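You operate a simulated robot arm through the tools that you are given. There is no shell and no other tool. Be economical: measure what you need, move in short steps, check, and stop when the job is done.

The job below is to be done with a simulated two-armed robot. You get a single attempt, and the scene is never put back.

Task
On the top of the craft table, fold the floral cloth in half.

The check looks at the end state, three seconds after you hand in, the way a careful person would. Anything else that was tipped, shoved, dropped, spilled or broken makes it a failure. Flat cloth is picked up by pressing the open fingertips on it (5 to 10 N) and closing them slowly along it; thin cloth reads only 2 to 8 mm in the jaws.

Robot
Two 7-joint arms with two-finger parallel grippers on one trunk, on a base that drives. Base frame: it is fixed to the floor where the robot stands at the start and does not move with it; the origin is under the middle of the robot, x ahead of it, y to its left, z up; the surface under the hand at the start is at about z = 760. Units: mm, degrees, N and s.
The left shoulder is at the start at [85, 182, 1015], the right one opposite. With the tool pointing down near the work surface each hand reaches from about 320 to 760 mm from the robot's upright axis, wherever it stands, measured 20 degrees to its own side. Places, roughly: top of the craft table [600, 300, 800]. Payload 3.91 kg a hand.
Tool frame (each hand has its own): the origin (TCP) lies between the finger pads and is the grasp point; the fingertips stand 30 mm ahead of it; z points along the fingers, y is the line along which they close. Largest opening 110 mm; finger width 20, thickness 10; the body of the gripper, 48 by 112 mm, starts 55 mm behind the TCP.
Orientation is that of the tool frame in the base frame, as a unit quaternion [w, x, y, z]. With the fingers straight down and closing along the base's y, the tool's x points along the base's -x, its y along +y and its z along -z.

Tools
- The arms move only by the tool servo_tool. It takes "left_commands", "right_commands" or both (then of equal length, played together; a hand with none holds still); each is one flat list of numbers, 7 for each row, row after row: the finger opening in mm, from 0 to 110, then the shift along the tool's x, y, z in mm, then the turn, a rotation vector about the tool's x, y, z in degrees. In form: [claw, tx, ty, tz, rx, ry, rz, claw, tx, ty, tz, rx, ry, rz, ...]. A call has 1 to 10 rows; each row shifts and turns the commanded pose from where the row before left it, along the tool's axes as they then stand. A row lasts 0.2 s, in which the tool goes at most 50 mm and 8.6 degrees; a call with a longer step from one row to the next is refused whole, and so is a gripper value outside its range. Where a pose cannot be reached the arm comes as near as it can. A force on the tool above 40 N (or 10 N above the force at the start of the call, whichever is more), or a blocked arm, ends the call early, and 0.2 s more pass. Each finger travels about 72 mm/s and halts on what it meets, pressing with about 40 N; the grip force reading is that of the motor and also rises with nothing between the fingers. The clock runs only during rows and for 0.2 s after the last one: add rows that do not move to give the fingers time. The reply holds the time, the measured pose of the TCP, the force on the tool along the base axes, the opening and the grip force, in the units named above and with some noise, with the torque about the TCP (base axes, N m) and any sound that the robot's microphone picked up.
- Cameras (640 x 400 px; columns grow to the right, rows downward): "scene" is now at [206.4, 14.4, 1186.3]; the picture's right is [0.26, -0.97, 0.00], its down [-0.75, -0.20, -0.63] and it looks along [0.61, 0.16, -0.77] (base axes); focal length 214 px, centre (320, 200). "left" rides on the left gripper at [72, -17, -103] in its tool frame; the picture's right is [0.23, 0.97, 0.00], its down [-0.76, 0.18, -0.62] and it looks along [-0.61, 0.14, 0.78] (tool axes); focal length 222 px, centre (320, 200). "right" rides on the right gripper at [72, 17, -103] in its tool frame; the picture's right is [-0.23, 0.97, 0.00], its down [-0.76, -0.18, -0.62] and it looks along [-0.61, -0.14, 0.78] (tool axes); focal length 222 px, centre (320, 200). There is no depth. A picture from a camera that has moved, and an enlarged one, comes with that camera's place and axes in the base frame and with its lens. The place of the scene camera against the robot may be out by one fixed shift of up to 25 mm in any direction.
- get_image(camera): a new picture of that camera. No time passes.
- slide_trunk(by): slides the trunk up (or, below 0, down) by that many mm; the arms and the scene camera ride with it, the base frame stays. It gives what a move gives, with no picture.
- base_move(legs): drives the robot by 1 to 6 legs, each [ahead, left, turn to the left] in mm, mm and degrees, along the robot's own axes; the way and the turn of a leg run together, so that a leg with both is an arc; at most 1500 mm and 180 degrees a leg. The arms and the cameras ride along, it lands a little off, and it stops where it bumps. It gives what a move gives.
- pan_tilt(pan, tilt): turns the head with the scene camera to pan (to the left, within 80 degrees either way) and tilt (down, from -29 to 69), counted from straight ahead of the robot. It gives what a move gives.
- close_up(camera, box): a new picture of the part [left, top, right, bottom] of that camera's present view, enlarged. No time passes.
- sign_off(): hands the job in; it is judged then, once.

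Go step by step. Nothing tells you exact positions but the pictures and the camera data: compare them with the known pose of the tool, close in by small moves and look again before you grip or let go. The budget is 120 turns and 88 pictures, counting those below and the enlarged ones. Unless the task says otherwise, let go and move clear before handing in, and close with one line.

The tools are called after "Call:" as a command line: name --argument value ..., lists and objects as JSON in quotes. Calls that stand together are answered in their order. servo_tool: Moves the arms, as the interface text tells. Its arguments: {"type":"object","properties":{"left_commands":{"type":"array"},"right_commands":{"type":"array"}},"required":[]} The other tools are called the same way: slide_trunk (by) slides the trunk up or down; base_move (legs) drives the base; pan_tilt (pan, tilt) turns the head that bears the scene camera; get_image (camera) takes a picture; close_up (camera, box) takes an enlarged picture of a part of a camera's view; sign_off () hands the job in.

At the start:

```text
clock: 0.0
left_tcp_pos: [500.0, 329.7, 942.4]
left_tcp_rot: [0.0, -0.001, 1.0, 0.0]
left_wrist_force: [-0.8, 0.0, 0.6]
left_wrist_torque: [-0.02, -0.01, -0.01]
left_grip_width: 110.1
left_grip_force: 0.0
right_tcp_pos: [488.0, -103.4, 1003.5]
right_tcp_rot: [-0.001, 0.0, 1.0, 0.0]
right_wrist_force: [-0.3, -0.4, 0.3]
right_wrist_torque: [-0.02, 0.01, -0.02]
right_grip_width: 110.1
right_grip_force: 0.1
trunk travel left (down, up): [-275.0, 239.0]
robot x, y, heading: [3.0, -0.0, 0.0]
head pan, tilt: [14.8, 50.8]
```

scene: 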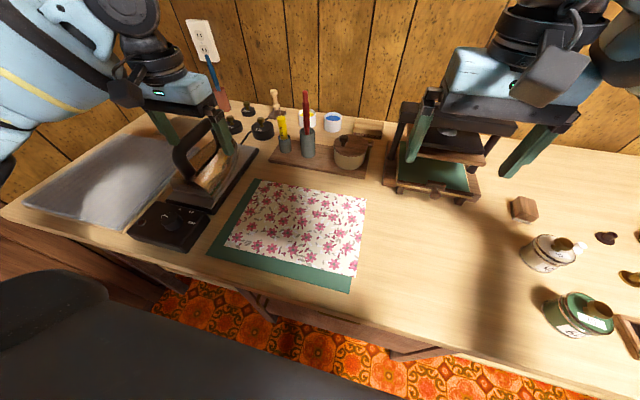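
right: 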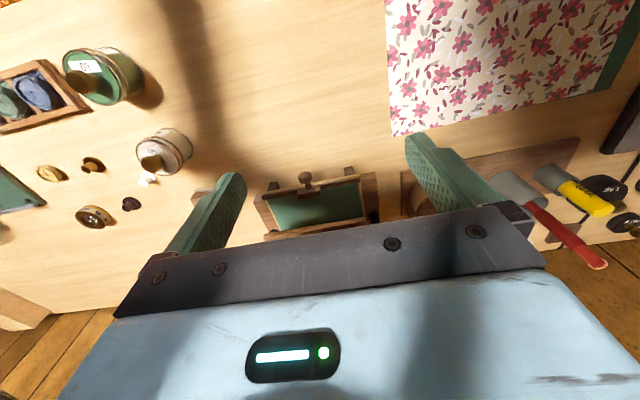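
left: 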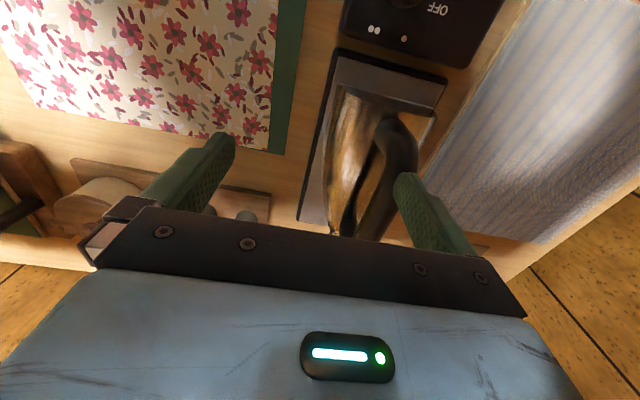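

The cloth lies at about x 375–580, y −10 to 272, z ≈ 768, on a green mat with the iron to its left. I plan to fold the near edge onto the far edge with both hands, so I first bring both hands above the near corners and start turning them to close along x.

Call:
servo_tool --left_commands '[110, 0, 0, -25, 0, 0, 0, 110, 0, 0, -25, 0, 0, 0, 110, 23, -15, 0, 0, 0, 0, 110, 23, -15, 0, 0, 0, 0, 110, 23, -15, 0, 0, 0, 0, 110, 23, -15, 0, 0, 0, 0, 110, 23, -15, 0, 0, 0, 0, 110, 0, 0, 0, 0, 0, -8, 110, 0, 0, 0, 0, 0, -8, 110, 0, 0, 0, 0, 0, -8]' --right_commands '[110, 0, 0, 0, 0, 0, 0, 110, 0, 0, 0, 0, 0, 0, 110, 20, 20, 0, 0, 0, 0, 110, 20, 20, 0, 0, 0, 0, 110, 20, 20, 0, 0, 0, 0, 110, 20, 20, 0, 0, 0, 0, 110, 20, 20, 0, 0, 0, 0, 110, 0, 0, 0, 0, 0, 8, 110, 0, 0, 0, 0, 0, 8, 110, 0, 0, 0, 0, 0, 8]'

Call:
servo_tool --left_commands '[100, 0, 0, 0, 0, 0, -8.25, 90, 0, 0, 0, 0, 0, -8.25, 80, 0, 0, 0, 0, 0, -8.25, 70, 0, 0, 0, 0, 0, -8.25, 60, 0, 0, 0, 0, 0, -8.25, 60, 0, 0, 0, 0, 0, -8.25, 60, 0, 0, 0, 0, 0, -8.25, 60, 0, 0, 0, 0, 0, -8.25, 60, 0, 0, 0, 0, 0, 0]' --right_commands '[100, 0, 0, 0, 0, 0, 8.25, 90, 0, 0, 0, 0, 0, 8.25, 80, 0, 0, 0, 0, 0, 8.25, 70, 0, 0, 0, 0, 0, 8.25, 60, 0, 0, 0, 0, 0, 8.25, 60, 0, 0, 0, 0, 0, 8.25, 60, 0, 0, 0, 0, 0, 8.25, 60, 0, 0, 0, 0, 0, 8.25, 60, 0, 0, 0, 0, 0, 0]'

Call:
get_image --camera "left"

Call:
get_image --camera "right"

Call:
get_image --camera "scene"

```text
clock: 2.2
left_tcp_pos: [383.9, 253.6, 991.0]
left_tcp_rot: [-0.001, -0.21, 0.978, 0.0]
left_wrist_force: [-0.2, -0.1, 0.3]
left_wrist_torque: [0.04, 0.0, 0.02]
left_grip_width: 109.9
left_grip_force: 0.1
right_tcp_pos: [387.2, -1.3, 1002.7]
right_tcp_rot: [0.0, 0.209, 0.978, 0.0]
right_wrist_force: [-0.2, 0.2, 0.3]
right_wrist_torque: [0.04, -0.01, -0.02]
right_grip_width: 109.9
right_grip_force: 0.0
trunk travel left (down, up): [-275.0, 239.0]
robot x, y, heading: [3.6, -1.3, 0.1]
head pan, tilt: [14.8, 50.8]
```

```text
clock: 4.2
left_tcp_pos: [383.8, 255.3, 992.1]
left_tcp_rot: [0.001, 0.708, -0.706, 0.001]
left_wrist_force: [-0.2, 0.3, -0.5]
left_wrist_torque: [0.05, -0.03, 0.0]
left_grip_width: 60.1
left_grip_force: 0.1
right_tcp_pos: [387.7, -2.6, 1003.5]
right_tcp_rot: [0.0, 0.708, 0.706, -0.001]
right_wrist_force: [0.1, -0.3, -0.3]
right_wrist_torque: [-0.02, -0.03, -0.01]
right_grip_width: 60.1
right_grip_force: 0.1
trunk travel left (down, up): [-275.0, 239.0]
robot x, y, heading: [2.0, 4.4, -0.0]
head pan, tilt: [14.8, 50.8]
```

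```text
84 pictures are left
camera left: at [401.5, 182.5, 1096.2], right [-0.97, -0.23, 0.0], down [-0.18, 0.76, 0.62], along [-0.14, 0.61, -0.78], focal length 222 px, centre (320, 200)
```

left: 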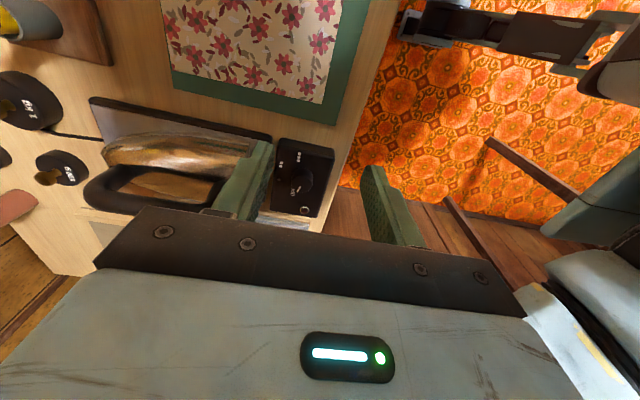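

```text
83 pictures are left
camera right: at [404.6, 69.8, 1107.4], right [0.97, -0.23, 0.0], down [-0.18, -0.76, 0.62], along [-0.14, -0.61, -0.78], focal length 222 px, centre (320, 200)
```

right: 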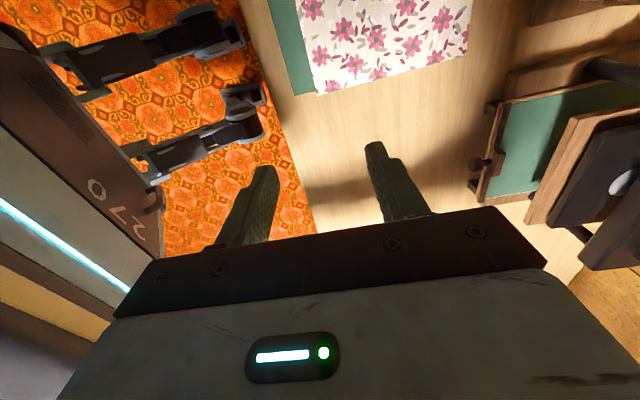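

```text
82 pictures are left
camera scene: at [206.4, 14.4, 1186.3], right [0.26, -0.97, 0.0], down [-0.75, -0.2, -0.63], along [0.61, 0.16, -0.77], focal length 214 px, centre (320, 200)
```

scene: 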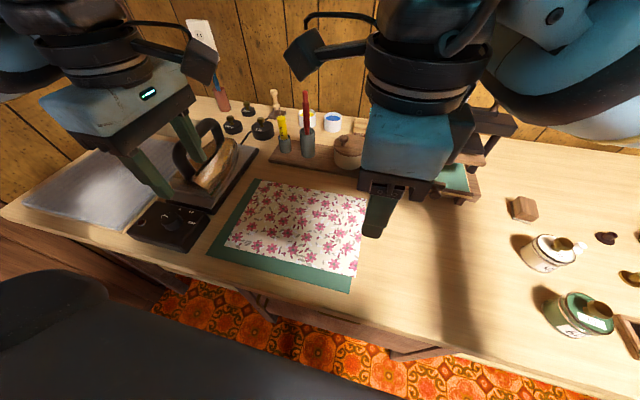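

Both hands are turned and the wrist views put the cloth corners near [378,268], [385,−7], [577,274] and [582,−6]. I go down to just above the near corners with narrow jaws and look.

Call:
servo_tool --left_commands '[50, 0, -7, 21.5, 0, 0, 0, 40, 0, -7, 21.5, 0, 0, 0, 30, 0, 0, 21.5, 0, 0, 0, 24, 0, 0, 21.5, 0, 0, 0, 24, 0, 0, 21.5, 0, 0, 0, 24, 0, 0, 21.5, 0, 0, 0, 24, 0, 0, 21.5, 0, 0, 0, 24, 0, 0, 21.5, 0, 0, 0, 24, 0, 0, 0, 0, 0, 0]' --right_commands '[50, 7, 9, 22.9, 0, 0, 0, 40, 7, 9, 22.9, 0, 0, 0, 30, 0, 0, 22.9, 0, 0, 0, 24, 0, 0, 22.9, 0, 0, 0, 24, 0, 0, 22.9, 0, 0, 0, 24, 0, 0, 22.9, 0, 0, 0, 24, 0, 0, 22.9, 0, 0, 0, 24, 0, 0, 22.9, 0, 0, 0, 24, 0, 0, 0, 0, 0, 0]'

Call:
get_image --camera "left"

Call:
get_image --camera "right"

Call:
get_image --camera "scene"

```text
clock: 6.2
left_tcp_pos: [398.9, 253.6, 820.8]
left_tcp_rot: [-0.001, 0.708, -0.706, 0.0]
left_wrist_force: [-0.1, -0.4, -0.5]
left_wrist_torque: [-0.02, -0.02, 0.02]
left_grip_width: 23.8
left_grip_force: 0.1
right_tcp_pos: [406.1, 12.9, 822.0]
right_tcp_rot: [0.0, 0.706, 0.708, 0.0]
right_wrist_force: [0.4, -0.6, 0.3]
right_wrist_torque: [0.0, -0.04, 0.02]
right_grip_width: 24.0
right_grip_force: 0.0
trunk travel left (down, up): [-275.0, 239.0]
robot x, y, heading: [3.1, 1.8, 0.3]
head pan, tilt: [14.8, 50.8]
```

```text
81 pictures are left
camera left: at [415.7, 181.9, 924.6], right [-0.97, -0.23, 0.0], down [-0.18, 0.76, 0.62], along [-0.14, 0.61, -0.78], focal length 222 px, centre (320, 200)
```

left: 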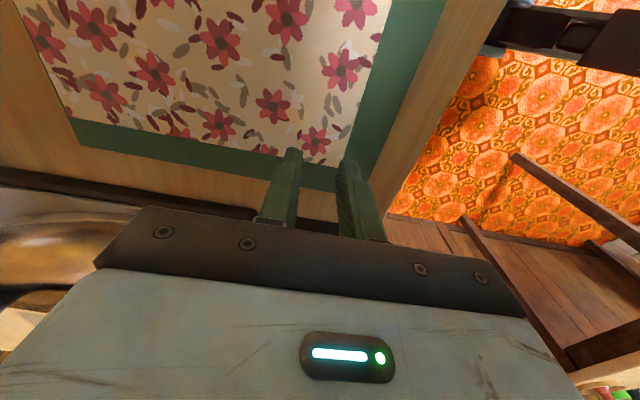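

```text
80 pictures are left
camera right: at [422.6, 85.1, 925.0], right [0.97, -0.23, 0.0], down [-0.18, -0.76, 0.62], along [-0.14, -0.61, -0.78], focal length 222 px, centre (320, 200)
```

right: 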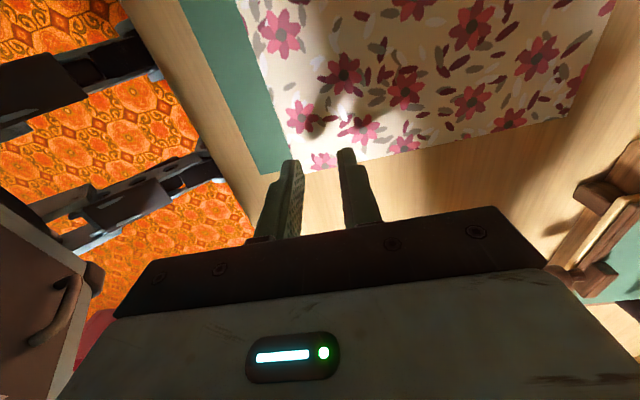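

```text
79 pictures are left
camera scene: at [206.3, 14.3, 1186.3], right [0.26, -0.97, 0.0], down [-0.75, -0.2, -0.63], along [0.61, 0.16, -0.77], focal length 214 px, centre (320, 200)
```

scene: 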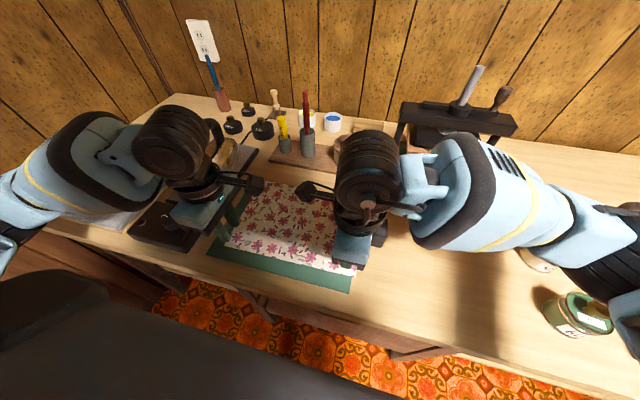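

The jaws sit right over the near corners. I go down in small steps until the fingertips touch.

Call:
servo_tool --left_commands '[24, 0, -3, 9, 0, 0, 0, 24, 0, 0, 9, 0, 0, 0, 24, 0, 0, 0, 0, 0, 0]' --right_commands '[24, -4, 2, 9, 0, 0, 0, 24, 0, 0, 9, 0, 0, 0, 24, 0, 0, 0, 0, 0, 0]'

Call:
servo_tool --left_commands '[24, 0, 0, 2, 0, 0, 0, 24, 0, 0, 0, 0, 0, 0]' --right_commands '[24, 0, 0, 2, 0, 0, 0, 24, 0, 0, 0, 0, 0, 0]'

Call:
servo_tool --left_commands '[24, 0, 0, 1.5, 0, 0, 0, 24, 0, 0, 0, 0, 0, 0]' --right_commands '[24, 0, 0, 1.5, 0, 0, 0, 24, 0, 0, 0, 0, 0, 0]'

```text
clock: 7.0
left_tcp_pos: [401.8, 255.2, 801.6]
left_tcp_rot: [0.0, 0.709, -0.706, 0.0]
left_wrist_force: [-0.4, 0.5, -0.7]
left_wrist_torque: [0.02, 0.01, 0.03]
left_grip_width: 24.4
left_grip_force: 0.0
right_tcp_pos: [408.5, 7.2, 802.0]
right_tcp_rot: [0.0, 0.707, 0.707, 0.0]
right_wrist_force: [-0.1, -0.2, 0.1]
right_wrist_torque: [-0.01, 0.01, 0.0]
right_grip_width: 23.9
right_grip_force: 0.0
trunk travel left (down, up): [-275.0, 239.0]
robot x, y, heading: [0.9, 0.9, -0.3]
head pan, tilt: [14.8, 50.8]
```

```text
clock: 7.6
left_tcp_pos: [401.9, 255.8, 801.6]
left_tcp_rot: [0.0, 0.708, -0.707, 0.0]
left_wrist_force: [0.5, 0.2, 0.5]
left_wrist_torque: [0.03, -0.03, -0.02]
left_grip_width: 24.1
left_grip_force: 0.1
right_tcp_pos: [407.9, 7.4, 800.4]
right_tcp_rot: [0.0, 0.707, 0.707, 0.0]
right_wrist_force: [-1.0, 1.1, -0.3]
right_wrist_torque: [-0.01, 0.0, -0.02]
right_grip_width: 24.2
right_grip_force: 0.0
trunk travel left (down, up): [-275.0, 239.0]
robot x, y, heading: [-1.5, 0.5, -0.0]
head pan, tilt: [14.8, 50.8]
```

```text
clock: 8.2
left_tcp_pos: [401.9, 254.6, 798.2]
left_tcp_rot: [0.001, 0.708, -0.707, 0.0]
left_wrist_force: [0.3, -0.9, -0.3]
left_wrist_torque: [0.02, -0.01, -0.02]
left_grip_width: 24.0
left_grip_force: 0.1
right_tcp_pos: [407.3, 7.8, 798.2]
right_tcp_rot: [0.0, 0.707, 0.707, 0.0]
right_wrist_force: [0.3, 1.3, 0.1]
right_wrist_torque: [-0.02, -0.01, 0.03]
right_grip_width: 24.1
right_grip_force: 0.1
trunk travel left (down, up): [-275.0, 239.0]
robot x, y, heading: [0.4, 2.6, 0.2]
head pan, tilt: [14.8, 50.8]
```

There is no contact yet with the fingertips at about z 768. I keep stepping down.

Call:
servo_tool --left_commands '[24, 0, 0, 1.5, 0, 0, 0, 24, 0, 0, 0, 0, 0, 0]' --right_commands '[24, 0, 0, 1.5, 0, 0, 0, 24, 0, 0, 0, 0, 0, 0]'

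Call:
servo_tool --left_commands '[24, 0, 0, 1.5, 0, 0, 0, 24, 0, 0, 0, 0, 0, 0]' --right_commands '[24, 0, 0, 1.5, 0, 0, 0, 24, 0, 0, 0, 0, 0, 0]'

```text
clock: 8.8
left_tcp_pos: [400.6, 254.4, 796.7]
left_tcp_rot: [0.0, 0.708, -0.706, 0.0]
left_wrist_force: [0.3, -0.9, 0.4]
left_wrist_torque: [0.02, 0.03, -0.02]
left_grip_width: 23.7
left_grip_force: 0.1
right_tcp_pos: [407.7, 7.5, 797.2]
right_tcp_rot: [0.0, 0.707, 0.707, 0.0]
right_wrist_force: [0.1, 1.0, 0.1]
right_wrist_torque: [-0.01, 0.03, -0.04]
right_grip_width: 24.1
right_grip_force: 0.1
trunk travel left (down, up): [-275.0, 239.0]
robot x, y, heading: [1.0, 0.9, 0.3]
head pan, tilt: [14.8, 50.8]
```

```text
clock: 9.4
left_tcp_pos: [401.2, 254.4, 795.2]
left_tcp_rot: [0.0, 0.708, -0.707, 0.0]
left_wrist_force: [-0.5, -0.3, -0.1]
left_wrist_torque: [0.03, -0.02, 0.01]
left_grip_width: 24.2
left_grip_force: 0.2
right_tcp_pos: [406.6, 7.6, 796.8]
right_tcp_rot: [0.001, 0.707, 0.707, -0.001]
right_wrist_force: [-0.7, -0.2, 0.7]
right_wrist_torque: [-0.03, 0.03, -0.03]
right_grip_width: 23.9
right_grip_force: 0.1
trunk travel left (down, up): [-275.0, 239.0]
robot x, y, heading: [-2.8, 0.2, 0.0]
head pan, tilt: [14.8, 50.8]
```

Call:
servo_tool --left_commands '[24, 0, 0, 1.5, 0, 0, 0, 24, 0, 0, 0, 0, 0, 0]' --right_commands '[24, 0, 0, 1.5, 0, 0, 0, 24, 0, 0, 0, 0, 0, 0]'

Call:
servo_tool --left_commands '[24, 0, 0, 1.5, 0, 0, 0, 24, 0, 0, 0, 0, 0, 0]' --right_commands '[24, 0, 0, 1.5, 0, 0, 0, 24, 0, 0, 0, 0, 0, 0]'

Call:
get_image --camera "left"

```text
clock: 10.0
left_tcp_pos: [401.4, 255.7, 793.7]
left_tcp_rot: [0.0, 0.707, -0.707, 0.0]
left_wrist_force: [-0.2, -0.4, 1.8]
left_wrist_torque: [0.0, 0.01, 0.0]
left_grip_width: 24.0
left_grip_force: 0.2
right_tcp_pos: [407.4, 7.3, 793.8]
right_tcp_rot: [0.0, 0.707, 0.707, 0.0]
right_wrist_force: [0.5, 0.8, -0.4]
right_wrist_torque: [-0.01, 0.01, 0.01]
right_grip_width: 23.8
right_grip_force: 0.1
trunk travel left (down, up): [-275.0, 239.0]
robot x, y, heading: [-3.6, -2.4, -0.2]
head pan, tilt: [14.8, 50.8]
```

```text
clock: 10.6
left_tcp_pos: [400.6, 255.6, 793.3]
left_tcp_rot: [-0.001, 0.708, -0.707, 0.001]
left_wrist_force: [1.3, 1.3, 12.7]
left_wrist_torque: [0.04, 0.09, 0.01]
left_grip_width: 23.9
left_grip_force: 0.1
right_tcp_pos: [406.6, 8.8, 794.2]
right_tcp_rot: [0.001, 0.707, 0.707, 0.001]
right_wrist_force: [2.5, 0.2, 16.6]
right_wrist_torque: [-0.01, 0.17, 0.02]
right_grip_width: 23.7
right_grip_force: 0.0
trunk travel left (down, up): [-275.0, 239.0]
robot x, y, heading: [3.2, 1.3, 0.0]
head pan, tilt: [14.8, 50.8]
```

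```text
78 pictures are left
camera left: at [417.9, 182.7, 897.8], right [-0.97, -0.23, 0.0], down [-0.18, 0.76, 0.62], along [-0.14, 0.61, -0.78], focal length 222 px, centre (320, 200)
```

left: 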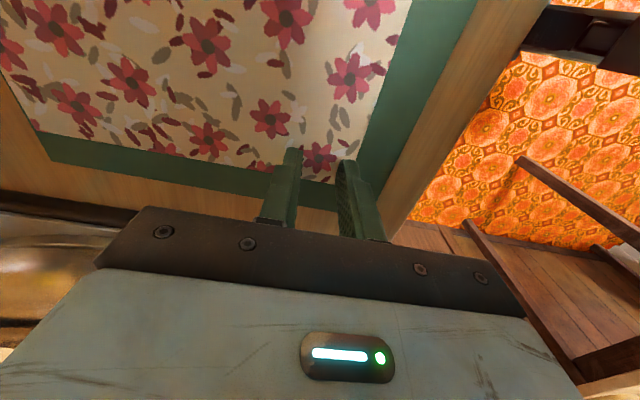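

Contact is made at fingertip z ≈ 764. The cloth edge at the left is at about x 386, so I lift a little, shift slightly inward, and press again more softly.

Call:
servo_tool --left_commands '[24, 0, 0, -4, 0, 0, 0, 24, 0, -6, 0, 0, 0, 0, 24, 0, 0, 2, 0, 0, 0, 24, 0, 0, 1.5, 0, 0, 0, 24, 0, 0, 0, 0, 0, 0]' --right_commands '[24, 0, 0, -4, 0, 0, 0, 24, 0, 3, 0, 0, 0, 0, 24, 0, 0, 2, 0, 0, 0, 24, 0, 0, 1.1, 0, 0, 0, 24, 0, 0, 0, 0, 0, 0]'

Call:
close_up --camera "left" --box '[220, 120, 420, 245]'

Call:
close_up --camera "right" --box '[220, 120, 420, 245]'

```text
clock: 11.8
left_tcp_pos: [407.4, 255.1, 793.1]
left_tcp_rot: [0.0, 0.707, -0.707, 0.001]
left_wrist_force: [0.5, -1.3, 9.9]
left_wrist_torque: [-0.02, 0.06, 0.03]
left_grip_width: 23.9
left_grip_force: 0.0
right_tcp_pos: [410.9, 6.8, 793.9]
right_tcp_rot: [-0.001, 0.707, 0.707, 0.002]
right_wrist_force: [1.2, 1.5, 4.5]
right_wrist_torque: [0.08, -0.03, 0.0]
right_grip_width: 23.7
right_grip_force: 0.0
trunk travel left (down, up): [-275.0, 239.0]
robot x, y, heading: [-2.0, -2.0, 0.1]
head pan, tilt: [14.8, 50.8]
```

```text
3.20 times, centred on (320, 182) of left
camera zoom: at [423.8, 182.3, 897.9], right [-0.97, -0.23, 0.0], down [-0.18, 0.76, 0.62], along [-0.14, 0.61, -0.78], focal length 711 px, centre (320, 256)
```

zoom: 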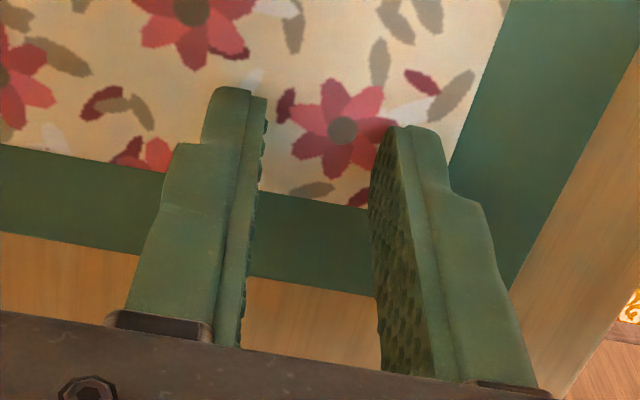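

```text
3.20 times, centred on (320, 182) of right
camera zoom: at [426.4, 79.9, 898.1], right [0.97, -0.23, 0.0], down [-0.18, -0.76, 0.62], along [-0.14, -0.61, -0.78], focal length 711 px, centre (320, 256)
```

zoom: 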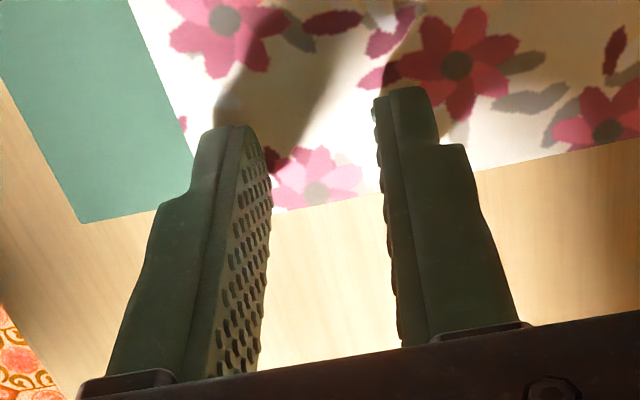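

Both fingers of each hand press on the cloth just inside its corners. I close slowly.

Call:
servo_tool --left_commands '[22, 0, 0, 0, 0, 0, 0, 20, 0, 0, 0, 0, 0, 0, 18, 0, 0, 0, 0, 0, 0, 16, 0, 0, 0, 0, 0, 0, 14, 0, 0, 0, 0, 0, 0, 12, 0, 0, 0, 0, 0, 0, 10, 0, 0, 0, 0, 0, 0, 8, 0, 0, 0, 0, 0, 0, 6, 0, 0, 0, 0, 0, 0, 4, 0, 0, 0, 0, 0, 0]' --right_commands '[22, 0, 0, 0.2, 0, 0, 0, 20, 0, 0, 0, 0, 0, 0, 18, 0, 0, 0, 0, 0, 0, 16, 0, 0, 0, 0, 0, 0, 14, 0, 0, 0, 0, 0, 0, 12, 0, 0, 0, 0, 0, 0, 10, 0, 0, 0, 0, 0, 0, 8, 0, 0, 0, 0, 0, 0, 6, 0, 0, 0, 0, 0, 0, 4, 0, 0, 0, 0, 0, 0]'

Call:
servo_tool --left_commands '[2, 0, 0, 0, 0, 0, 0, 0, 0, 0, 0, 0, 0, 0, 0, 0, 0, 0, 0, 0, 0]' --right_commands '[2, 0, 0, 0, 0, 0, 0, 0, 0, 0, 0, 0, 0, 0, 0, 0, 0, 0, 0, 0, 0]'

Call:
close_up --camera "left" --box '[220, 120, 420, 245]'

Call:
close_up --camera "right" --box '[220, 120, 420, 245]'

```text
clock: 14.0
left_tcp_pos: [407.2, 255.0, 793.4]
left_tcp_rot: [0.0, -0.707, 0.707, -0.001]
left_wrist_force: [-0.8, -0.2, 17.4]
left_wrist_torque: [-0.01, 0.0, 0.0]
left_grip_width: 0.1
left_grip_force: 0.1
right_tcp_pos: [409.9, 6.9, 793.4]
right_tcp_rot: [0.0, 0.707, 0.707, 0.001]
right_wrist_force: [0.0, 1.1, 2.9]
right_wrist_torque: [0.03, 0.02, 0.01]
right_grip_width: 4.4
right_grip_force: 1.0
trunk travel left (down, up): [-275.0, 239.0]
robot x, y, heading: [-1.1, -0.4, -0.3]
head pan, tilt: [14.8, 50.8]
```

```text
clock: 14.8
left_tcp_pos: [406.5, 255.5, 793.7]
left_tcp_rot: [0.0, 0.708, -0.706, 0.001]
left_wrist_force: [0.4, 0.8, 18.8]
left_wrist_torque: [0.01, 0.01, 0.0]
left_grip_width: 0.0
left_grip_force: 37.5
right_tcp_pos: [409.1, 7.6, 794.5]
right_tcp_rot: [-0.001, 0.707, 0.707, 0.001]
right_wrist_force: [-1.8, 1.0, 1.4]
right_wrist_torque: [0.03, 0.02, 0.01]
right_grip_width: 1.2
right_grip_force: 40.0
trunk travel left (down, up): [-275.0, 239.0]
robot x, y, heading: [1.3, -0.1, 0.1]
head pan, tilt: [14.8, 50.8]
```

```text
3.20 times, centred on (320, 182) of left
camera zoom: at [423.4, 182.1, 897.8], right [-0.97, -0.23, 0.0], down [-0.18, 0.76, 0.62], along [-0.14, 0.61, -0.78], focal length 711 px, centre (320, 256)
```

zoom: 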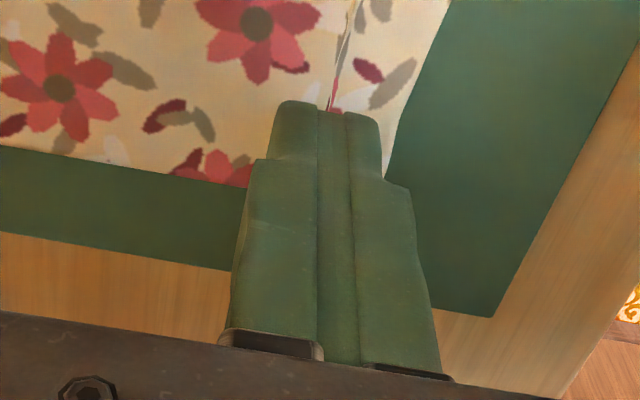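

```text
3.20 times, centred on (320, 182) of right
camera zoom: at [425.5, 79.7, 898.1], right [0.97, -0.23, 0.0], down [-0.18, -0.76, 0.62], along [-0.14, -0.61, -0.78], focal length 711 px, centre (320, 256)
```

zoom: 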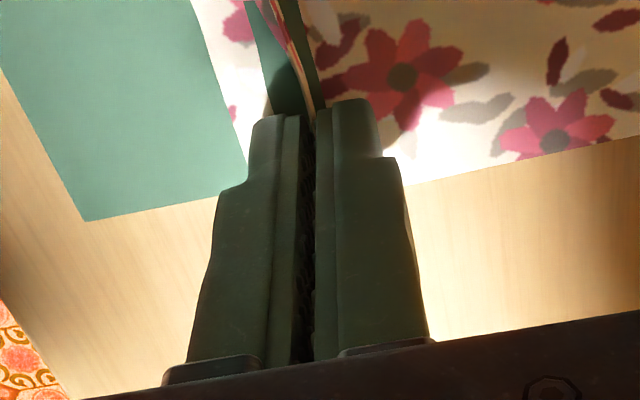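

Ridges show at both hands, but the left reads 0 mm and may be holding little. I lift slightly and check.

Call:
servo_tool --left_commands '[0, 0, 0, -4, 0, 0, 0, 0, 0, 0, -6, 0, 0, 0, 0, 0, 0, -6, 0, 0, 0, 0, 0, 0, 0, 0, 0, 0]' --right_commands '[0, 0, 0, -4, 0, 0, 0, 0, 0, 0, -6, 0, 0, 0, 0, 0, 0, -6, 0, 0, 0, 0, 0, 0, 0, 0, 0, 0]'

Call:
close_up --camera "left" --box '[180, 80, 440, 242]'

Call:
close_up --camera "right" --box '[180, 80, 440, 242]'

```text
clock: 15.8
left_tcp_pos: [406.8, 254.6, 807.5]
left_tcp_rot: [-0.001, -0.707, 0.708, 0.001]
left_wrist_force: [-0.6, 0.2, -0.6]
left_wrist_torque: [0.01, -0.03, -0.04]
left_grip_width: 0.0
left_grip_force: 37.6
right_tcp_pos: [410.3, 6.9, 808.6]
right_tcp_rot: [0.0, 0.707, 0.707, 0.0]
right_wrist_force: [0.1, 0.7, -0.3]
right_wrist_torque: [0.02, -0.02, -0.03]
right_grip_width: 1.7
right_grip_force: 40.3
trunk travel left (down, up): [-275.0, 239.0]
robot x, y, heading: [0.3, 0.9, 0.1]
head pan, tilt: [14.8, 50.8]
```

```text
2.46 times, centred on (310, 161) of left
camera zoom: at [424.0, 182.0, 912.1], right [-0.97, -0.23, 0.0], down [-0.18, 0.76, 0.62], along [-0.14, 0.61, -0.78], focal length 547 px, centre (345, 296)
```

zoom: 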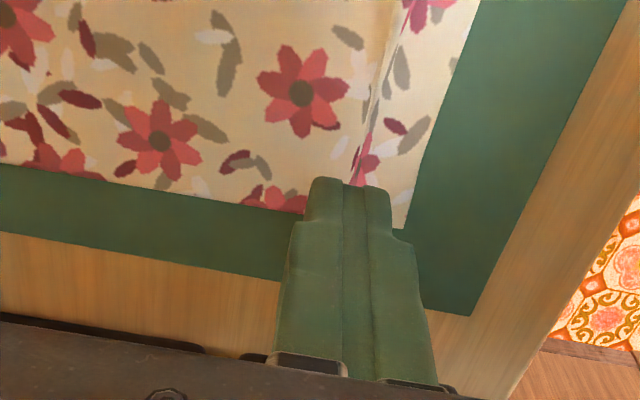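

```text
2.46 times, centred on (310, 161) of right
camera zoom: at [426.6, 79.6, 912.8], right [0.97, -0.23, 0.0], down [-0.18, -0.76, 0.62], along [-0.14, -0.61, -0.78], focal length 547 px, centre (345, 296)
```

zoom: 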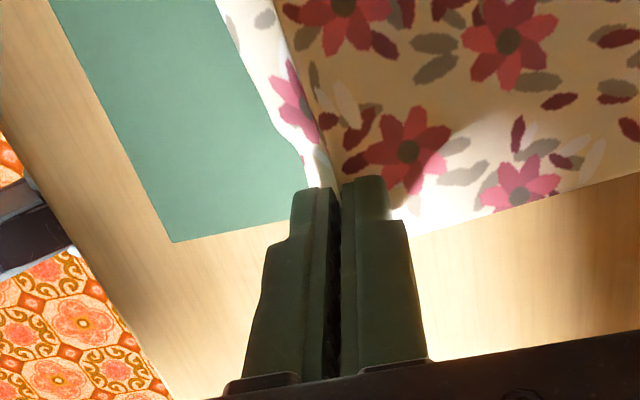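

The right hand seems to hold the cloth; the left is unclear. I check from the scene camera.

Call:
close_up --camera "scene" --box '[200, 160, 400, 300]'

```text
2.86 times, centred on (300, 230) of scene
camera zoom: at [206.4, 14.4, 1186.2], right [0.26, -0.97, 0.0], down [-0.75, -0.2, -0.63], along [0.61, 0.16, -0.77], focal length 613 px, centre (377, 114)
```

zoom: 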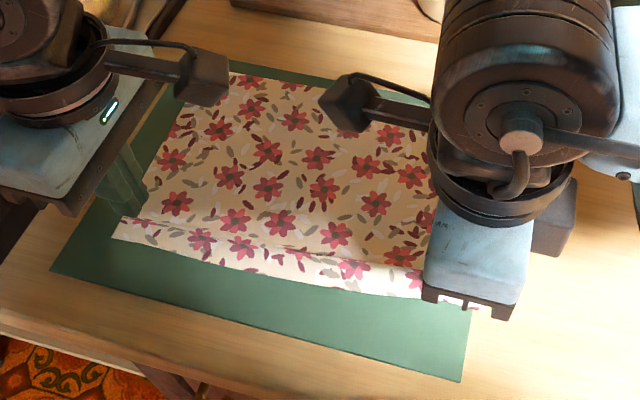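

The right hand holds the cloth, the left slipped off. I redo the left: rise, open to 30 mm, shift 5 mm in, press gently again.

Call:
servo_tool --left_commands '[0, 0, 0, -8, 0, 0, 0, 10, 0, -5, 0, 0, 0, 0, 20, 0, 0, 0, 0, 0, 0, 30, 0, 0, 0, 0, 0, 0, 30, 0, 0, 8, 0, 0, 0, 30, 0, 0, 8, 0, 0, 0, 30, 0, 0, 5, 0, 0, 0, 30, 0, 0, 2, 0, 0, 0, 30, 0, 0, 0.5, 0, 0, 0, 30, 0, 0, 0, 0, 0, 0]'

Call:
close_up --camera "left" --box '[220, 120, 420, 245]'

```text
clock: 18.0
left_tcp_pos: [409.8, 254.2, 793.6]
left_tcp_rot: [0.0, -0.707, 0.708, 0.0]
left_wrist_force: [-2.0, -0.2, 8.5]
left_wrist_torque: [-0.01, 0.13, 0.01]
left_grip_width: 29.8
left_grip_force: 0.0
right_tcp_pos: [410.4, 6.4, 809.1]
right_tcp_rot: [0.0, 0.707, 0.707, 0.0]
right_wrist_force: [-0.4, 0.5, -0.1]
right_wrist_torque: [-0.01, 0.0, 0.02]
right_grip_width: 1.5
right_grip_force: 40.1
trunk travel left (down, up): [-275.0, 239.0]
robot x, y, heading: [0.1, 0.9, 0.2]
head pan, tilt: [14.8, 50.8]
```

```text
3.20 times, centred on (320, 182) of left
camera zoom: at [428.6, 181.8, 897.8], right [-0.97, -0.23, 0.0], down [-0.18, 0.76, 0.62], along [-0.14, 0.61, -0.78], focal length 711 px, centre (320, 256)
```

zoom: 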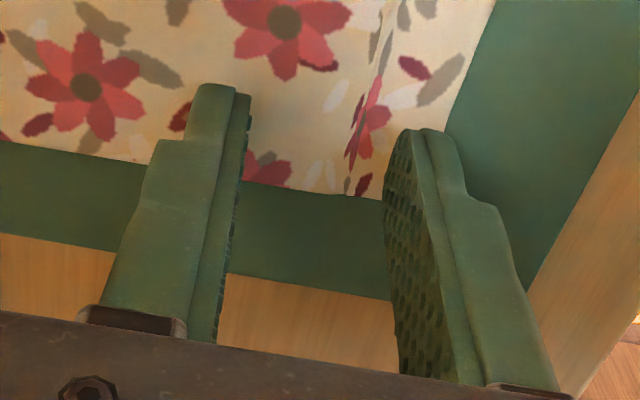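

The ridge is between the left fingers at 8.5 N. I close slowly.

Call:
servo_tool --left_commands '[27, 0, 0, -0.2, 0, 0, 0, 24, 0, 0, 0, 0, 0, 0, 21, 0, 0, 0, 0, 0, 0, 18, 0, 0, 0, 0, 0, 0, 15, 0, 0, 0, 0, 0, 0, 12, 0, 0, 0, 0, 0, 0, 9, 0, 0, 0, 0, 0, 0]'

Call:
close_up --camera "left" --box '[220, 120, 420, 245]'

```text
clock: 19.6
left_tcp_pos: [411.0, 254.3, 793.7]
left_tcp_rot: [0.0, -0.707, 0.707, 0.0]
left_wrist_force: [0.5, 0.4, 11.9]
left_wrist_torque: [0.0, -0.01, 0.0]
left_grip_width: 8.3
left_grip_force: 0.1
right_tcp_pos: [408.8, 7.0, 809.1]
right_tcp_rot: [0.0, 0.707, 0.707, 0.001]
right_wrist_force: [0.0, 0.0, 0.3]
right_wrist_torque: [0.01, 0.01, -0.01]
right_grip_width: 1.6
right_grip_force: 39.9
trunk travel left (down, up): [-275.0, 239.0]
robot x, y, heading: [1.4, -0.3, 0.1]
head pan, tilt: [14.8, 50.8]
```

```text
3.20 times, centred on (320, 182) of left
camera zoom: at [428.5, 182.1, 897.8], right [-0.97, -0.23, 0.0], down [-0.18, 0.76, 0.62], along [-0.14, 0.61, -0.78], focal length 711 px, centre (320, 256)
```

zoom: 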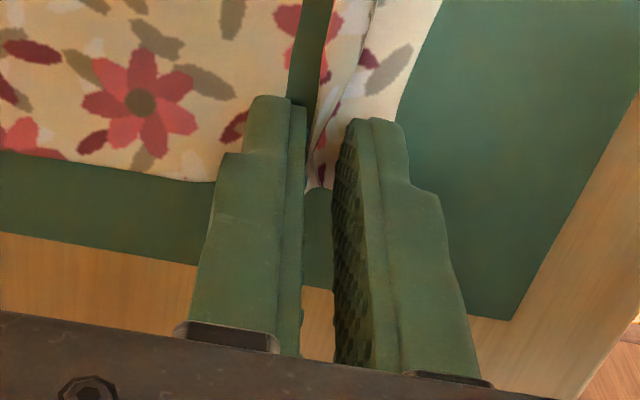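

A tall fold stands between the left fingers. I finish the close.

Call:
servo_tool --left_commands '[6, 0, 0, 0, 0, 0, 0, 4, 0, 0, 0, 0, 0, 0, 2, 0, 0, 0, 0, 0, 0, 0, 0, 0, 0, 0, 0, 0, 0, 0, 0, 0, 0, 0, 0]'

Call:
servo_tool --left_commands '[0, 0, 0, -6, 0, 0, 0, 0, 0, 0, -8, 0, 0, 0, 0, 0, 0, 0, 0, 0, 0]'

Call:
close_up --camera "left" --box '[180, 80, 440, 242]'

Call:
close_up --camera "scene" --box '[200, 160, 400, 300]'

```text
clock: 20.8
left_tcp_pos: [411.1, 256.4, 794.7]
left_tcp_rot: [0.0, 0.708, -0.706, 0.0]
left_wrist_force: [1.9, 0.2, 13.8]
left_wrist_torque: [0.05, -0.04, -0.01]
left_grip_width: 1.8
left_grip_force: 40.0
right_tcp_pos: [410.2, 6.6, 808.9]
right_tcp_rot: [-0.001, 0.707, 0.707, 0.0]
right_wrist_force: [-1.3, 0.5, 0.2]
right_wrist_torque: [0.0, -0.02, 0.0]
right_grip_width: 1.7
right_grip_force: 40.2
trunk travel left (down, up): [-275.0, 239.0]
robot x, y, heading: [2.6, -0.6, 0.1]
head pan, tilt: [14.8, 50.8]
```

```text
clock: 21.6
left_tcp_pos: [412.3, 255.4, 807.4]
left_tcp_rot: [0.0, 0.708, -0.706, -0.001]
left_wrist_force: [0.2, 0.5, 0.6]
left_wrist_torque: [0.01, 0.0, -0.01]
left_grip_width: 1.9
left_grip_force: 40.2
right_tcp_pos: [411.0, 6.2, 809.5]
right_tcp_rot: [-0.001, 0.707, 0.707, 0.0]
right_wrist_force: [-0.4, 0.4, -0.6]
right_wrist_torque: [-0.05, 0.0, 0.04]
right_grip_width: 1.5
right_grip_force: 40.2
trunk travel left (down, up): [-275.0, 239.0]
robot x, y, heading: [-2.8, 0.7, 0.0]
head pan, tilt: [14.8, 50.8]
```

```text
2.46 times, centred on (310, 161) of left
camera zoom: at [429.0, 182.5, 912.1], right [-0.97, -0.23, 0.0], down [-0.18, 0.76, 0.62], along [-0.14, 0.61, -0.78], focal length 547 px, centre (345, 296)
```

zoom: 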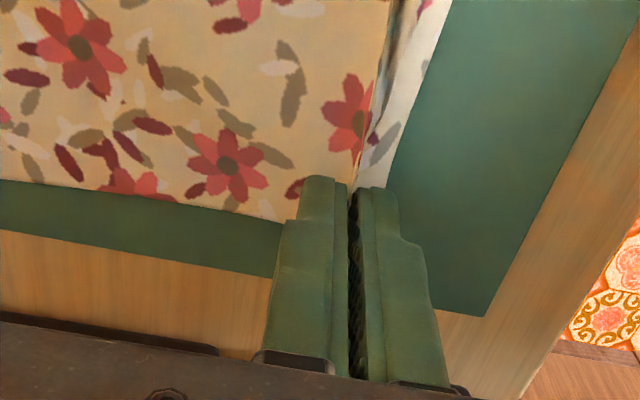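

```text
2.86 times, centred on (300, 230) of scene
camera zoom: at [206.4, 14.4, 1186.2], right [0.26, -0.97, 0.0], down [-0.75, -0.2, -0.63], along [0.61, 0.16, -0.77], focal length 613 px, centre (377, 114)
```

zoom: 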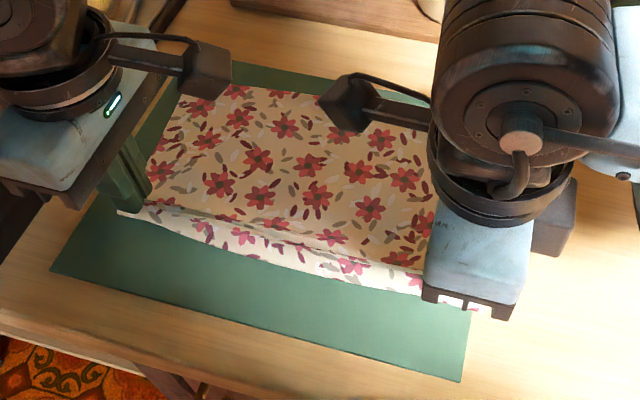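

Both hands now hold the near edge. Since the flap beyond the pinch would curl back if I simply carried it forward, I'll instead hang the cloth vertically, lay its lower half away from the robot, and bring the held edge back over it. First, the lift.

Call:
servo_tool --left_commands '[0, 0, -2, -17, 0, 0, 0, 0, 0, -2, -17, 0, 0, 0, 0, 0, -2, -17, 0, 0, 0, 0, 0, -2, -17, 0, 0, 0, 0, 0, -2, -17, 0, 0, 0, 0, 0, -2, -17, 0, 0, 0, 0, 0, -2, -17, 0, 0, 0, 0, 0, -2, -17, 0, 0, 0, 0, 0, -2, -17, 0, 0, 0, 0, 0, 0, -17, 0, 0, 0]' --right_commands '[0, 0, 2, -17, 0, 0, 0, 0, 0, 2, -17, 0, 0, 0, 0, 0, 2, -17, 0, 0, 0, 0, 0, 2, -17, 0, 0, 0, 0, 0, 2, -17, 0, 0, 0, 0, 0, 2, -17, 0, 0, 0, 0, 0, 2, -17, 0, 0, 0, 0, 0, 2, -17, 0, 0, 0, 0, 0, 2, -17, 0, 0, 0, 0, 0, 0, -17, 0, 0, 0]'

Call:
get_image --camera "scene"

Call:
get_image --camera "left"

Call:
get_image --camera "right"

```text
clock: 23.8
left_tcp_pos: [430.8, 256.4, 978.5]
left_tcp_rot: [0.0, 0.708, -0.706, 0.0]
left_wrist_force: [-0.1, 1.0, -0.7]
left_wrist_torque: [-0.01, 0.0, -0.01]
left_grip_width: 1.4
left_grip_force: 40.3
right_tcp_pos: [427.9, 6.8, 979.5]
right_tcp_rot: [0.0, 0.707, 0.707, 0.0]
right_wrist_force: [0.0, 0.5, -0.3]
right_wrist_torque: [-0.01, -0.04, 0.03]
right_grip_width: 1.8
right_grip_force: 39.7
trunk travel left (down, up): [-275.0, 239.0]
robot x, y, heading: [-1.2, -1.2, 0.0]
head pan, tilt: [14.8, 50.8]
```

```text
66 pictures are left
camera scene: at [206.1, 14.3, 1186.3], right [0.26, -0.97, 0.0], down [-0.75, -0.2, -0.63], along [0.61, 0.16, -0.77], focal length 214 px, centre (320, 200)
```

scene: 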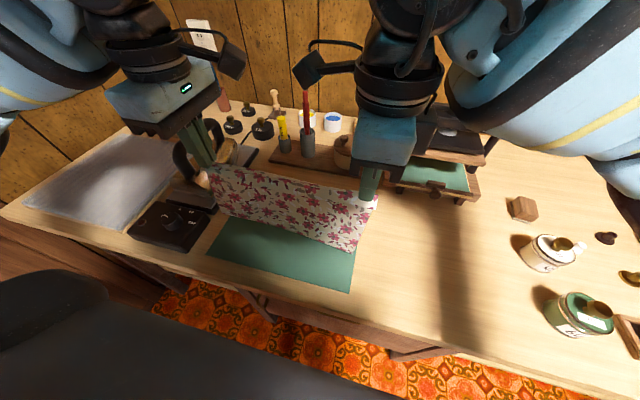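

```text
65 pictures are left
camera left: at [447.9, 182.6, 1082.1], right [-0.97, -0.23, 0.0], down [-0.18, 0.76, 0.62], along [-0.14, 0.61, -0.78], focal length 222 px, centre (320, 200)
```

left: 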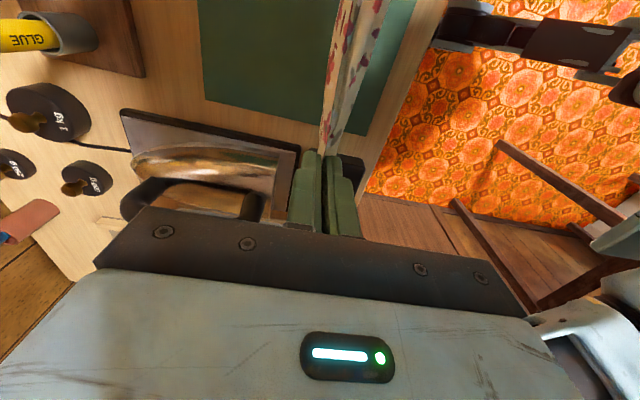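

```text
64 pictures are left
camera right: at [444.6, 80.0, 1082.3], right [0.97, -0.23, 0.0], down [-0.18, -0.76, 0.62], along [-0.14, -0.61, -0.78], focal length 222 px, centre (320, 200)
```

right: 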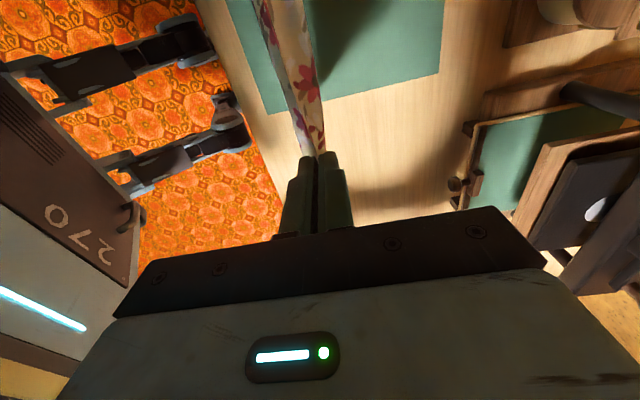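

The cloth hangs straight with its lower edge near the mat. Now I set the lower edge down and lay the lower half while moving forward; halfway I look.

Call:
servo_tool --left_commands '[0, 0, 0, 6, 0, 0, 0, 0, 0, 0, 6, 0, 0, 0, 0, 0, -8, 8, 0, 0, 0, 0, 0, -8, 8, 0, 0, 0, 0, 0, -8, 8, 0, 0, 0, 0, 0, -8, 8, 0, 0, 0, 0, 0, -8, 8, 0, 0, 0, 0, 0, 0, 0, 0, 0, 0]' --right_commands '[0, 0, 0, 6, 0, 0, 0, 0, 0, 0, 6, 0, 0, 0, 0, 0, 8, 8, 0, 0, 0, 0, 0, 8, 8, 0, 0, 0, 0, 0, 8, 8, 0, 0, 0, 0, 0, 8, 8, 0, 0, 0, 0, 0, 8, 8, 0, 0, 0, 0, 0, 0, 0, 0, 0, 0]'

Call:
get_image --camera "left"

Call:
close_up --camera "scene" --box '[180, 140, 400, 300]'

Call:
get_image --camera "right"

```text
clock: 25.6
left_tcp_pos: [471.4, 254.7, 925.2]
left_tcp_rot: [0.0, -0.707, 0.707, 0.0]
left_wrist_force: [-0.6, -0.4, -0.1]
left_wrist_torque: [-0.04, -0.01, -0.01]
left_grip_width: 1.6
left_grip_force: 39.7
right_tcp_pos: [469.0, 8.3, 927.6]
right_tcp_rot: [0.0, 0.707, 0.707, 0.0]
right_wrist_force: [1.1, 0.0, -0.2]
right_wrist_torque: [0.01, 0.0, -0.02]
right_grip_width: 1.8
right_grip_force: 39.8
trunk travel left (down, up): [-275.0, 239.0]
robot x, y, heading: [1.0, 1.5, 0.2]
head pan, tilt: [14.8, 50.8]
```

```text
63 pictures are left
camera left: at [487.8, 182.1, 1029.6], right [-0.97, -0.23, 0.0], down [-0.18, 0.76, 0.62], along [-0.14, 0.61, -0.78], focal length 222 px, centre (320, 200)
```

left: 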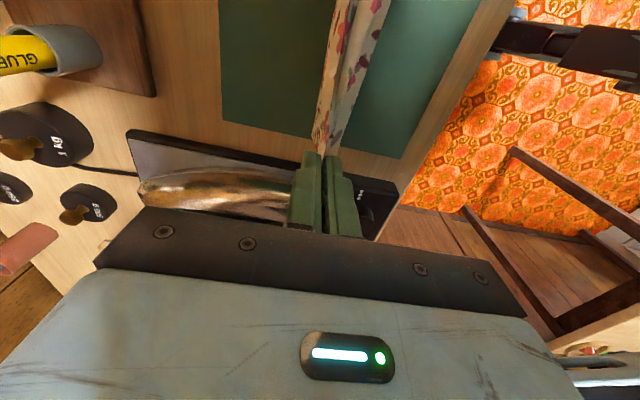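

```text
2.50 times, centred on (290, 220) of scene
camera zoom: at [206.2, 14.4, 1186.3], right [0.26, -0.97, 0.0], down [-0.75, -0.2, -0.63], along [0.61, 0.16, -0.77], focal length 536 px, centre (395, 150)
```

zoom: 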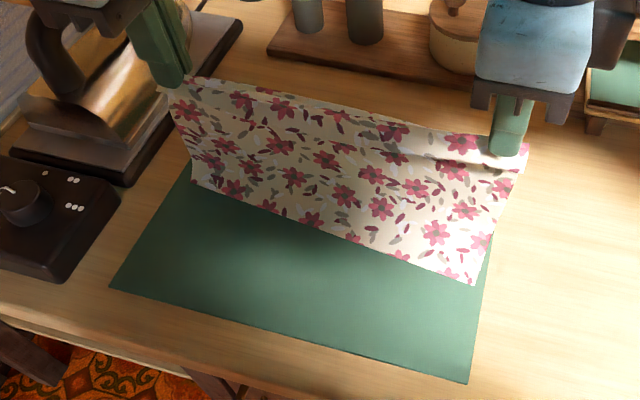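

```text
61 pictures are left
camera right: at [485.1, 80.3, 1030.3], right [0.97, -0.23, 0.0], down [-0.18, -0.76, 0.62], along [-0.14, -0.61, -0.78], focal length 222 px, centre (320, 200)
```

right: 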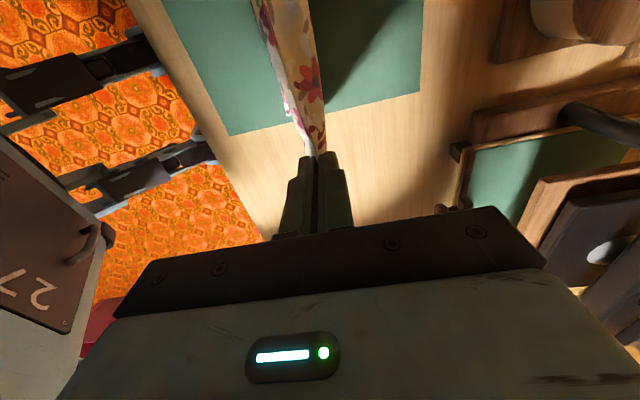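

The lower edge rests on the mat at about x 425–455. I keep moving forward and down.

Call:
servo_tool --left_commands '[0, 0, -8, 8, 0, 0, 0, 0, 0, -8, 8, 0, 0, 0, 0, 0, -8, 8, 0, 0, 0, 0, 0, -8, 8, 0, 0, 0, 0, 0, -8, 8, 0, 0, 0, 0, 0, 0, 0, 0, 0, 0]' --right_commands '[0, 0, 8, 8, 0, 0, 0, 0, 0, 8, 8, 0, 0, 0, 0, 0, 8, 8, 0, 0, 0, 0, 0, 8, 8, 0, 0, 0, 0, 0, 8, 8, 0, 0, 0, 0, 0, 0, 0, 0, 0, 0]'

Call:
get_image --camera "left"

Call:
close_up --camera "scene" --box '[180, 140, 400, 300]'

Call:
get_image --camera "right"

```text
clock: 27.0
left_tcp_pos: [509.5, 255.2, 885.8]
left_tcp_rot: [0.0, 0.708, -0.707, 0.0]
left_wrist_force: [-0.2, 0.5, 0.1]
left_wrist_torque: [0.02, 0.01, -0.02]
left_grip_width: 1.7
left_grip_force: 39.9
right_tcp_pos: [509.5, 6.6, 887.0]
right_tcp_rot: [0.0, 0.707, 0.707, 0.0]
right_wrist_force: [-0.3, -0.6, 0.0]
right_wrist_torque: [0.02, -0.05, 0.0]
right_grip_width: 1.6
right_grip_force: 40.2
trunk travel left (down, up): [-275.0, 239.0]
robot x, y, heading: [-0.4, 3.8, -0.2]
head pan, tilt: [14.8, 50.8]
```

```text
60 pictures are left
camera left: at [527.7, 182.2, 989.6], right [-0.97, -0.23, 0.0], down [-0.18, 0.76, 0.62], along [-0.14, 0.61, -0.78], focal length 222 px, centre (320, 200)
```

left: 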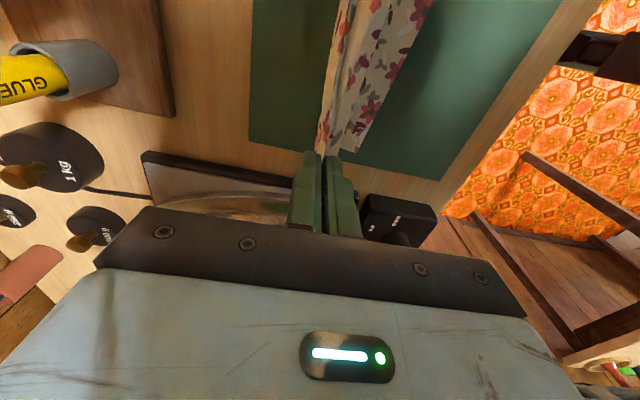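

```text
2.50 times, centred on (290, 220) of scene
camera zoom: at [206.3, 14.3, 1186.3], right [0.26, -0.97, 0.0], down [-0.75, -0.2, -0.63], along [0.61, 0.16, -0.77], focal length 536 px, centre (395, 150)
```

zoom: 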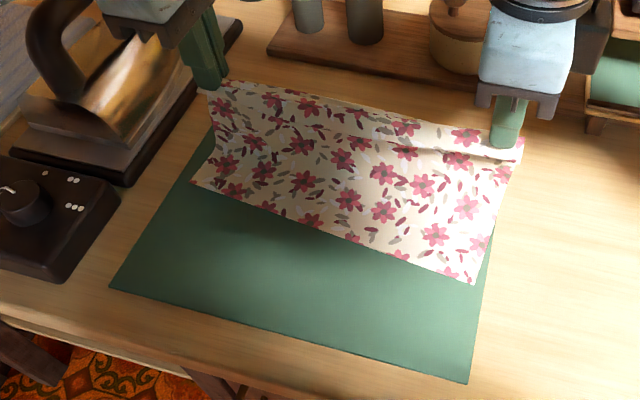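

```text
58 pictures are left
camera right: at [525.7, 80.3, 991.0], right [0.97, -0.23, 0.0], down [-0.18, -0.76, 0.62], along [-0.14, -0.61, -0.78], focal length 222 px, centre (320, 200)
```

right: 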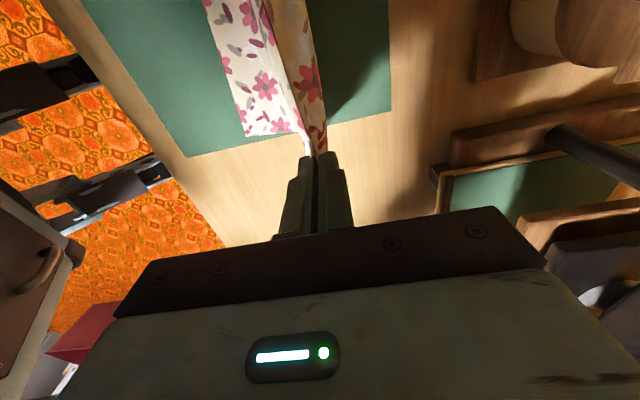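

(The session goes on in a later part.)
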